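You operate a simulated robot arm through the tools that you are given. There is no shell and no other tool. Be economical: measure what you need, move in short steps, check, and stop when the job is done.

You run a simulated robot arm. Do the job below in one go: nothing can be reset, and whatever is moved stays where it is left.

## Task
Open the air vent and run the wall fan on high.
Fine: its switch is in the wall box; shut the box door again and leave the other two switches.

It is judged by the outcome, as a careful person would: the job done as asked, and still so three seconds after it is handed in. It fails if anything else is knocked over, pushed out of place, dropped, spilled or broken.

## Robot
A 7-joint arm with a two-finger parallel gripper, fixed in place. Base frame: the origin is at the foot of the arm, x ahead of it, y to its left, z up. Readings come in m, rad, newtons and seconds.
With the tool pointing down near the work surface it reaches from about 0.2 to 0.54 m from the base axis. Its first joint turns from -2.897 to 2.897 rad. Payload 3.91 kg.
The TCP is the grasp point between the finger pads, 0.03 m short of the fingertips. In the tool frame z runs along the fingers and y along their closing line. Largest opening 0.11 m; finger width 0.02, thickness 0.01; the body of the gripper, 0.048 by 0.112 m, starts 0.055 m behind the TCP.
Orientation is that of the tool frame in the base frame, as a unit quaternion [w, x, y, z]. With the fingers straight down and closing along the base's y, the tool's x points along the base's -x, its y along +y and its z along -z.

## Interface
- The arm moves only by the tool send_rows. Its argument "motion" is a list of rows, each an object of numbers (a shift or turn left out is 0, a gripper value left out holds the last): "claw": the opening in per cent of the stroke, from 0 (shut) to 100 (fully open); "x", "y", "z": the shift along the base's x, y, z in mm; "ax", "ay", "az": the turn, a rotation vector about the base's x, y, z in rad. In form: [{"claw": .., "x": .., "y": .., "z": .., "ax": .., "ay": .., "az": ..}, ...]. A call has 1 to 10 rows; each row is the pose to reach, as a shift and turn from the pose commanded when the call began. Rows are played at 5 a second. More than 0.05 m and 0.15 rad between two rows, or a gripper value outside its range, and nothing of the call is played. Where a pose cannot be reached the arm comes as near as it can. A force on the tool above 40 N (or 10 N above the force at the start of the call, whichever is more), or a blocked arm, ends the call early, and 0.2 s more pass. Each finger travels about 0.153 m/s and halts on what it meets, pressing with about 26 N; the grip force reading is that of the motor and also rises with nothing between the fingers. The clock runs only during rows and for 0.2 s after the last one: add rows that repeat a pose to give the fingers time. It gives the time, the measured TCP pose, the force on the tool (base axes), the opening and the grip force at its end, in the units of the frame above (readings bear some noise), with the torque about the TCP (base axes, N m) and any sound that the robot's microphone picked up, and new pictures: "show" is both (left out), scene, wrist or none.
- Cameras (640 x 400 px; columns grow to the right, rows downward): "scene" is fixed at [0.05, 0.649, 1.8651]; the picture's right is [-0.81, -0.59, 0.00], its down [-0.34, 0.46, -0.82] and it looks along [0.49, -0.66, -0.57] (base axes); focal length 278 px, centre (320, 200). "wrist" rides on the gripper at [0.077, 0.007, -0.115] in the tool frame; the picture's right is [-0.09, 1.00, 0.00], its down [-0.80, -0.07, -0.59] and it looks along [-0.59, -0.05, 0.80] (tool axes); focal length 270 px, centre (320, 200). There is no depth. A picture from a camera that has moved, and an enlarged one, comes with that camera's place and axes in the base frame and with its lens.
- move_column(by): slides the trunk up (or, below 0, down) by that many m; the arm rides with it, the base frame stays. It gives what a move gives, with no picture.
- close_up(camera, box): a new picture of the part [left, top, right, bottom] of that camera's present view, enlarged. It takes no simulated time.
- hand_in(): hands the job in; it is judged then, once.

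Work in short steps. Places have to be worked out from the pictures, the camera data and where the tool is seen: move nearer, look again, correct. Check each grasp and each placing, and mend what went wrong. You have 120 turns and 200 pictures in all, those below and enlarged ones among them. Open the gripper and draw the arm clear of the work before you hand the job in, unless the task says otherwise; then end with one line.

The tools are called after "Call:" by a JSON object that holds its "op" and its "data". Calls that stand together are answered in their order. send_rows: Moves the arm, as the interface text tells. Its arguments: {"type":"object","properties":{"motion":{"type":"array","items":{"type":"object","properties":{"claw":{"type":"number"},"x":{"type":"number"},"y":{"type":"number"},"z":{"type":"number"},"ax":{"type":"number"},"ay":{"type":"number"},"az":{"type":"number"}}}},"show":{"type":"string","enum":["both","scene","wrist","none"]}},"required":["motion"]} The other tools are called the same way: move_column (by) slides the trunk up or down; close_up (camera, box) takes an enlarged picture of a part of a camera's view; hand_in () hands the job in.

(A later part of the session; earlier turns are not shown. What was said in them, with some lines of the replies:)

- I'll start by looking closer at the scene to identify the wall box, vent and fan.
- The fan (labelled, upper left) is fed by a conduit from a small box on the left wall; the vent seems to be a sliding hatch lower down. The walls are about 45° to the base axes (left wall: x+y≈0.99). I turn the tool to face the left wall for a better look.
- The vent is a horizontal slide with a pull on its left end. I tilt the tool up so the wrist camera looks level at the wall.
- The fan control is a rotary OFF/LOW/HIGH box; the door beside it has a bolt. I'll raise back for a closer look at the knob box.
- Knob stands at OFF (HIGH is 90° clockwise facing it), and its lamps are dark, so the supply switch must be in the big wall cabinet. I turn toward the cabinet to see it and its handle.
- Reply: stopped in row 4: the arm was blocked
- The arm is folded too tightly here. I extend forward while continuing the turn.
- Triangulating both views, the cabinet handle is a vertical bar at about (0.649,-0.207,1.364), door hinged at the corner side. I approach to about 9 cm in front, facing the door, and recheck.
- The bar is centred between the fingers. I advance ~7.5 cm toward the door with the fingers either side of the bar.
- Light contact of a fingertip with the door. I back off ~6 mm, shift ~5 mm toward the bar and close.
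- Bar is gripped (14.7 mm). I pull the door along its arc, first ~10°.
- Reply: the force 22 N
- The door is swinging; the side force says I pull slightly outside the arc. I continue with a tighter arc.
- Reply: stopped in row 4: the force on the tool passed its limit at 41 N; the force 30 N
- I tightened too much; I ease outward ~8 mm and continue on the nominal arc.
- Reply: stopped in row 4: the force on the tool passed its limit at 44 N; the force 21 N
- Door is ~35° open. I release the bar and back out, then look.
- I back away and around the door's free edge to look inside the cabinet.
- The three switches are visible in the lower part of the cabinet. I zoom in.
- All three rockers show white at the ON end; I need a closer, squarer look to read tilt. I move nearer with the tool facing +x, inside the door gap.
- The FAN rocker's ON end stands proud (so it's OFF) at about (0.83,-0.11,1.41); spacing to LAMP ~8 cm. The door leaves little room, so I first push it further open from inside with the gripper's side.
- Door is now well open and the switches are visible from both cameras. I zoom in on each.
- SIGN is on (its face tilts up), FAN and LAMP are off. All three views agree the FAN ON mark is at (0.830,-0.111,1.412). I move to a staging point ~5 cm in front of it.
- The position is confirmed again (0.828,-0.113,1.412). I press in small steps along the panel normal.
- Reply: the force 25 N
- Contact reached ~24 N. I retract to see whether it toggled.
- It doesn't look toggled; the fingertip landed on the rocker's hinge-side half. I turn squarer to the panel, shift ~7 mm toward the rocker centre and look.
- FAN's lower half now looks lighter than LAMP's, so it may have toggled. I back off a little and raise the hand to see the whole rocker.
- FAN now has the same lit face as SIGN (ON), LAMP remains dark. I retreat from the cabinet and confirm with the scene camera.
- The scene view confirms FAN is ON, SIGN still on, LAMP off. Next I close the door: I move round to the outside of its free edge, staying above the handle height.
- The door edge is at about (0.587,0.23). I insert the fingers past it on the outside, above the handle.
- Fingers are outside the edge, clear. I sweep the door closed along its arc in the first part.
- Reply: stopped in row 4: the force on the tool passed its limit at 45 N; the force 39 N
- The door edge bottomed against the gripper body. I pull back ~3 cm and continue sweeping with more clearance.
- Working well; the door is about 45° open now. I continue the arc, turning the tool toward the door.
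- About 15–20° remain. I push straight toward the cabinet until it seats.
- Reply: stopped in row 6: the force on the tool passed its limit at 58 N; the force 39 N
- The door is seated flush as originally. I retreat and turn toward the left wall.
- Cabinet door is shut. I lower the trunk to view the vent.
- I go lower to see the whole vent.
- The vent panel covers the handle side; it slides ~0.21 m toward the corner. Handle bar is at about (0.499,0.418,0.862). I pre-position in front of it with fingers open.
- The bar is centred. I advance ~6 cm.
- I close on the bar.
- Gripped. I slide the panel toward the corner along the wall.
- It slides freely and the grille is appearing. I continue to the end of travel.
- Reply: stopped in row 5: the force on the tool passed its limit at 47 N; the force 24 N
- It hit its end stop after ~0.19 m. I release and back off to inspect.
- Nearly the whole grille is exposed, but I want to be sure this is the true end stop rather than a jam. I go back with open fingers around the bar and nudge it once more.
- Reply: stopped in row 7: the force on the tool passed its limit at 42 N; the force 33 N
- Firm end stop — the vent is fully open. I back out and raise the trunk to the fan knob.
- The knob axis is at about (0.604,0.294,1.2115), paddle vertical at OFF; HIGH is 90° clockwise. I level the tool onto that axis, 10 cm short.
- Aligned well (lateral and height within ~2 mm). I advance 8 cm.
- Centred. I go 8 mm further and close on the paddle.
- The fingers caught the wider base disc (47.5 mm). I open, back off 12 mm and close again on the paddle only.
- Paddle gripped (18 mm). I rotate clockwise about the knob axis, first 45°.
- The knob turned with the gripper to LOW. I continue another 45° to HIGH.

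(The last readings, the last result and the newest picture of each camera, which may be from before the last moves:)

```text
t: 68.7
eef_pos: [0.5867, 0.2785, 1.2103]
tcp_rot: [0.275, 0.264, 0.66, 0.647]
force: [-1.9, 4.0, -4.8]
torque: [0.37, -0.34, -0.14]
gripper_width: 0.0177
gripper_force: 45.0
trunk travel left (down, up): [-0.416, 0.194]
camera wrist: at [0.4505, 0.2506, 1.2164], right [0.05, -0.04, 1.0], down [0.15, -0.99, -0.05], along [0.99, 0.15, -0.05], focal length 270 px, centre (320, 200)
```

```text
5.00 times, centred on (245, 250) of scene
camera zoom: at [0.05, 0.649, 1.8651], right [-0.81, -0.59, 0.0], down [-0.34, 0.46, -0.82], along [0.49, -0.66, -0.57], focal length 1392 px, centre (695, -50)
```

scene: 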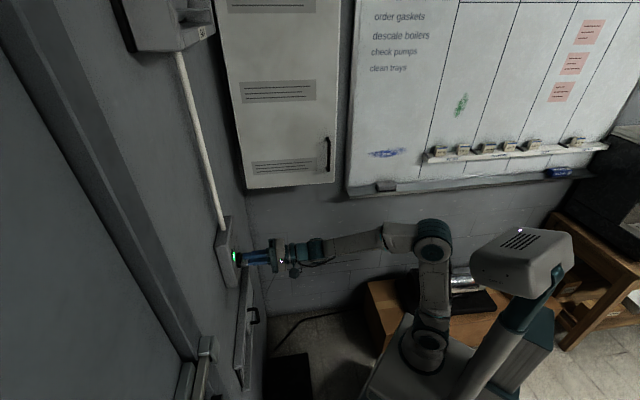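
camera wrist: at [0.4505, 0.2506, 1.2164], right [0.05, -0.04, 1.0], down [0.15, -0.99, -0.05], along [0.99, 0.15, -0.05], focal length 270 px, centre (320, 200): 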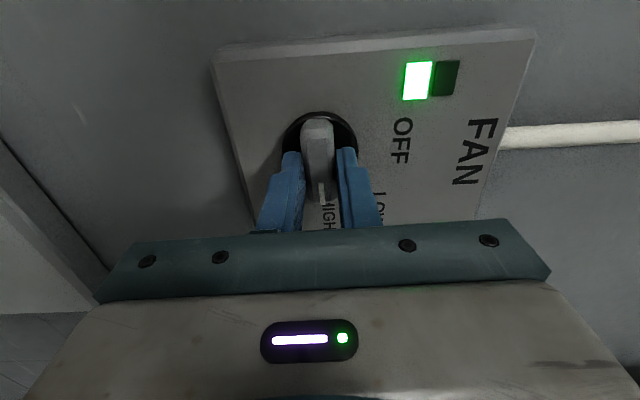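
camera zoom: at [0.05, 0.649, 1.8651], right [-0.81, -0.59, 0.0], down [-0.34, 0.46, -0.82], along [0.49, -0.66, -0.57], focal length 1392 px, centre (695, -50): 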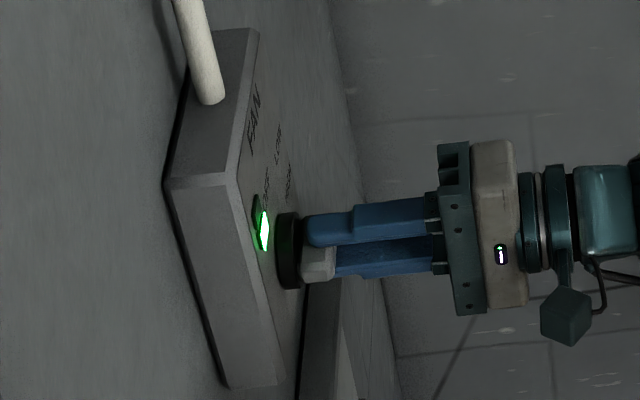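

A lamp is lit. I check the exact knob position: release and back off slightly.

Call:
{"op": "send_rows", "data": {"motion": [{"claw": 30}, {"claw": 60}, {"x": -20, "y": -20}, {"x": -45, "y": -45}, {"x": -70, "y": -70}], "show": "wrist"}}

Call:
{"op": "close_up", "data": {"camera": "wrist", "box": [220, 60, 460, 240]}}

```text
t: 69.9
eef_pos: [0.5167, 0.2083, 1.2103]
tcp_rot: [0.276, 0.264, 0.66, 0.647]
force: [-0.1, -0.7, -0.7]
torque: [0.0, 0.01, -0.03]
gripper_width: 0.0658
gripper_force: 0.0
trunk travel left (down, up): [-0.416, 0.194]
camera wrist: at [0.3806, 0.1802, 1.2162], right [0.05, -0.04, 1.0], down [0.15, -0.99, -0.05], along [0.99, 0.15, -0.04], focal length 270 px, centre (320, 200)
```

wrist: 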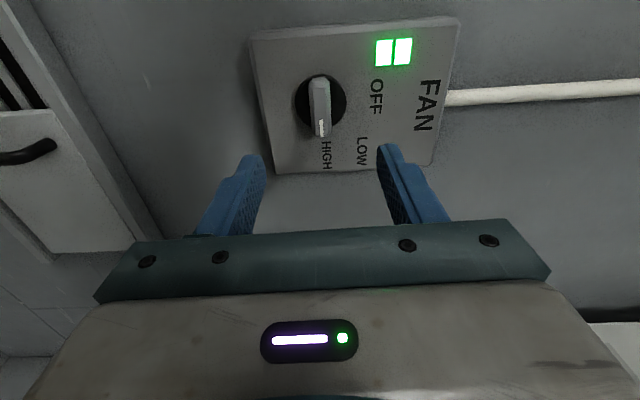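

```text
2.22 times, centred on (340, 150) of wrist
camera zoom: at [0.3806, 0.1802, 1.2162], right [0.05, -0.04, 1.0], down [0.15, -0.99, -0.05], along [0.99, 0.15, -0.04], focal length 601 px, centre (276, 311)
```

zoom: 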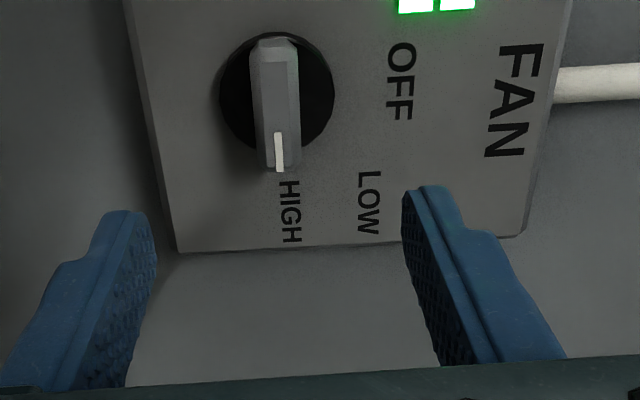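

Both lamps are now lit and the pointer sits at HIGH. I retract clear of the work and check vent, door and fan.

Call:
{"op": "send_rows", "data": {"motion": [{"x": -40, "y": -40}, {"x": -80, "y": -80}, {"x": -110, "y": -110}, {"x": -130, "y": -140}]}}

Call:
{"op": "close_up", "data": {"camera": "scene", "box": [100, 0, 360, 200]}}

Call:
{"op": "close_up", "data": {"camera": "scene", "box": [190, 200, 330, 400]}}

```text
refused: row 1 steps farther than a row can; nothing moved
```

```text
2.00 times, centred on (230, 100) of scene
camera zoom: at [0.05, 0.649, 1.8651], right [-0.81, -0.59, 0.0], down [-0.34, 0.46, -0.82], along [0.49, -0.66, -0.57], focal length 557 px, centre (500, 400)
```

zoom: 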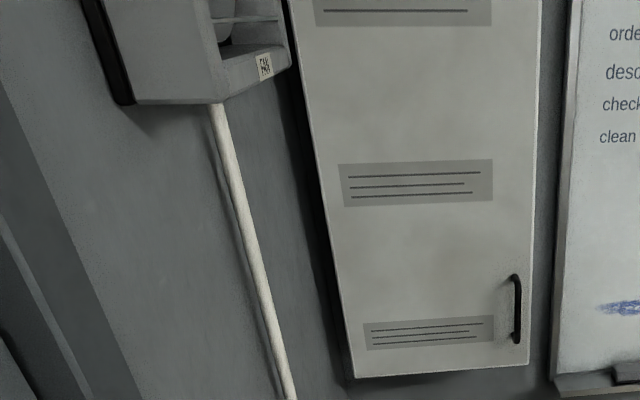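

```text
2.00 times, centred on (260, 300) of scene
camera zoom: at [0.05, 0.649, 1.8651], right [-0.81, -0.59, 0.0], down [-0.34, 0.46, -0.82], along [0.49, -0.66, -0.57], focal length 557 px, centre (440, 0)
```

zoom: 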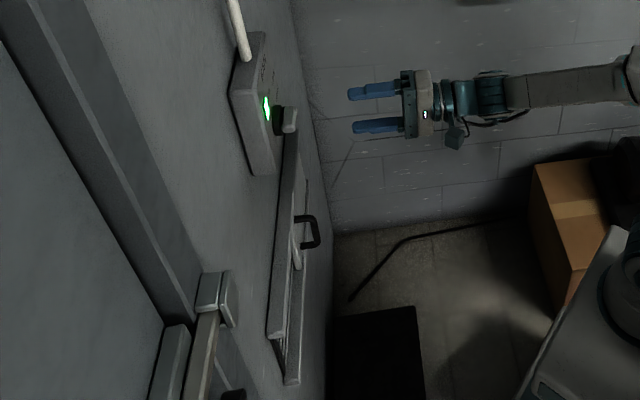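

Door shut, vent open, lamps lit. I retract with smaller steps.

Call:
{"op": "send_rows", "data": {"motion": [{"x": -30, "y": -30}, {"x": -60, "y": -60}, {"x": -85, "y": -85}, {"x": -105, "y": -105}]}}

Call:
{"op": "close_up", "data": {"camera": "scene", "box": [120, 0, 220, 60]}}

```text
t: 70.9
eef_pos: [0.4128, 0.1024, 1.2088]
tcp_rot: [0.276, 0.264, 0.659, 0.648]
force: [0.5, -0.3, -0.7]
torque: [0.01, -0.01, 0.02]
gripper_width: 0.0661
gripper_force: 0.1
trunk travel left (down, up): [-0.416, 0.194]
camera wrist: at [0.2765, 0.0748, 1.2156], right [0.05, -0.04, 1.0], down [0.15, -0.99, -0.05], along [0.99, 0.15, -0.05], focal length 270 px, centre (320, 200)
```

scene: 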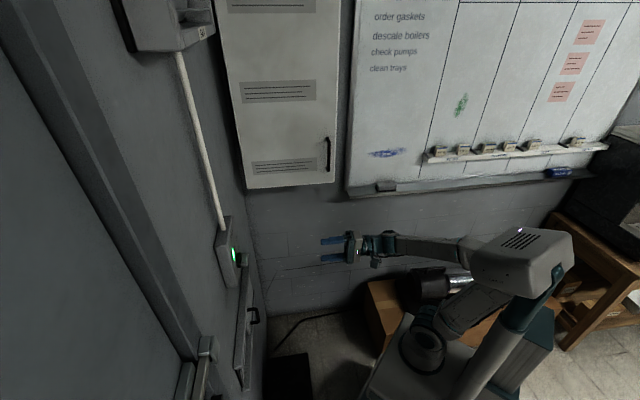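
wrist: 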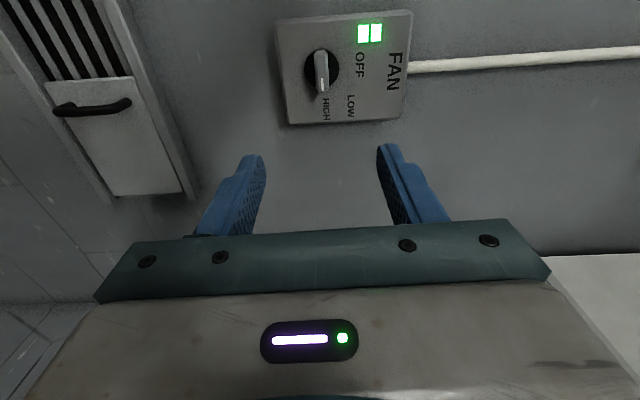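

```text
6.40 times, centred on (170, 30) of scene
camera zoom: at [0.05, 0.649, 1.8651], right [-0.81, -0.59, 0.0], down [-0.34, 0.46, -0.82], along [0.49, -0.66, -0.57], focal length 1782 px, centre (1280, 1288)
```

zoom: 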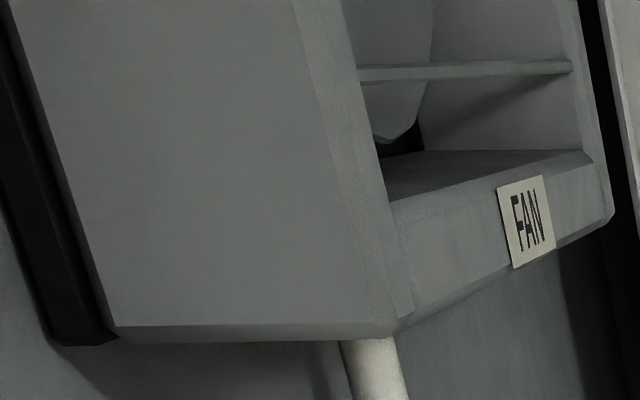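

The blades are turning, both lamps are lit at HIGH, the vent is open, the door is shut and the arm is clear. I hand in.

Call:
{"op": "hand_in", "data": {}}

```text
The job is handed in.
```

The air vent is open and the wall fan is running on high. I switched the fan on in the wall box, left the lamp and sign switches alone, and shut the box door again.
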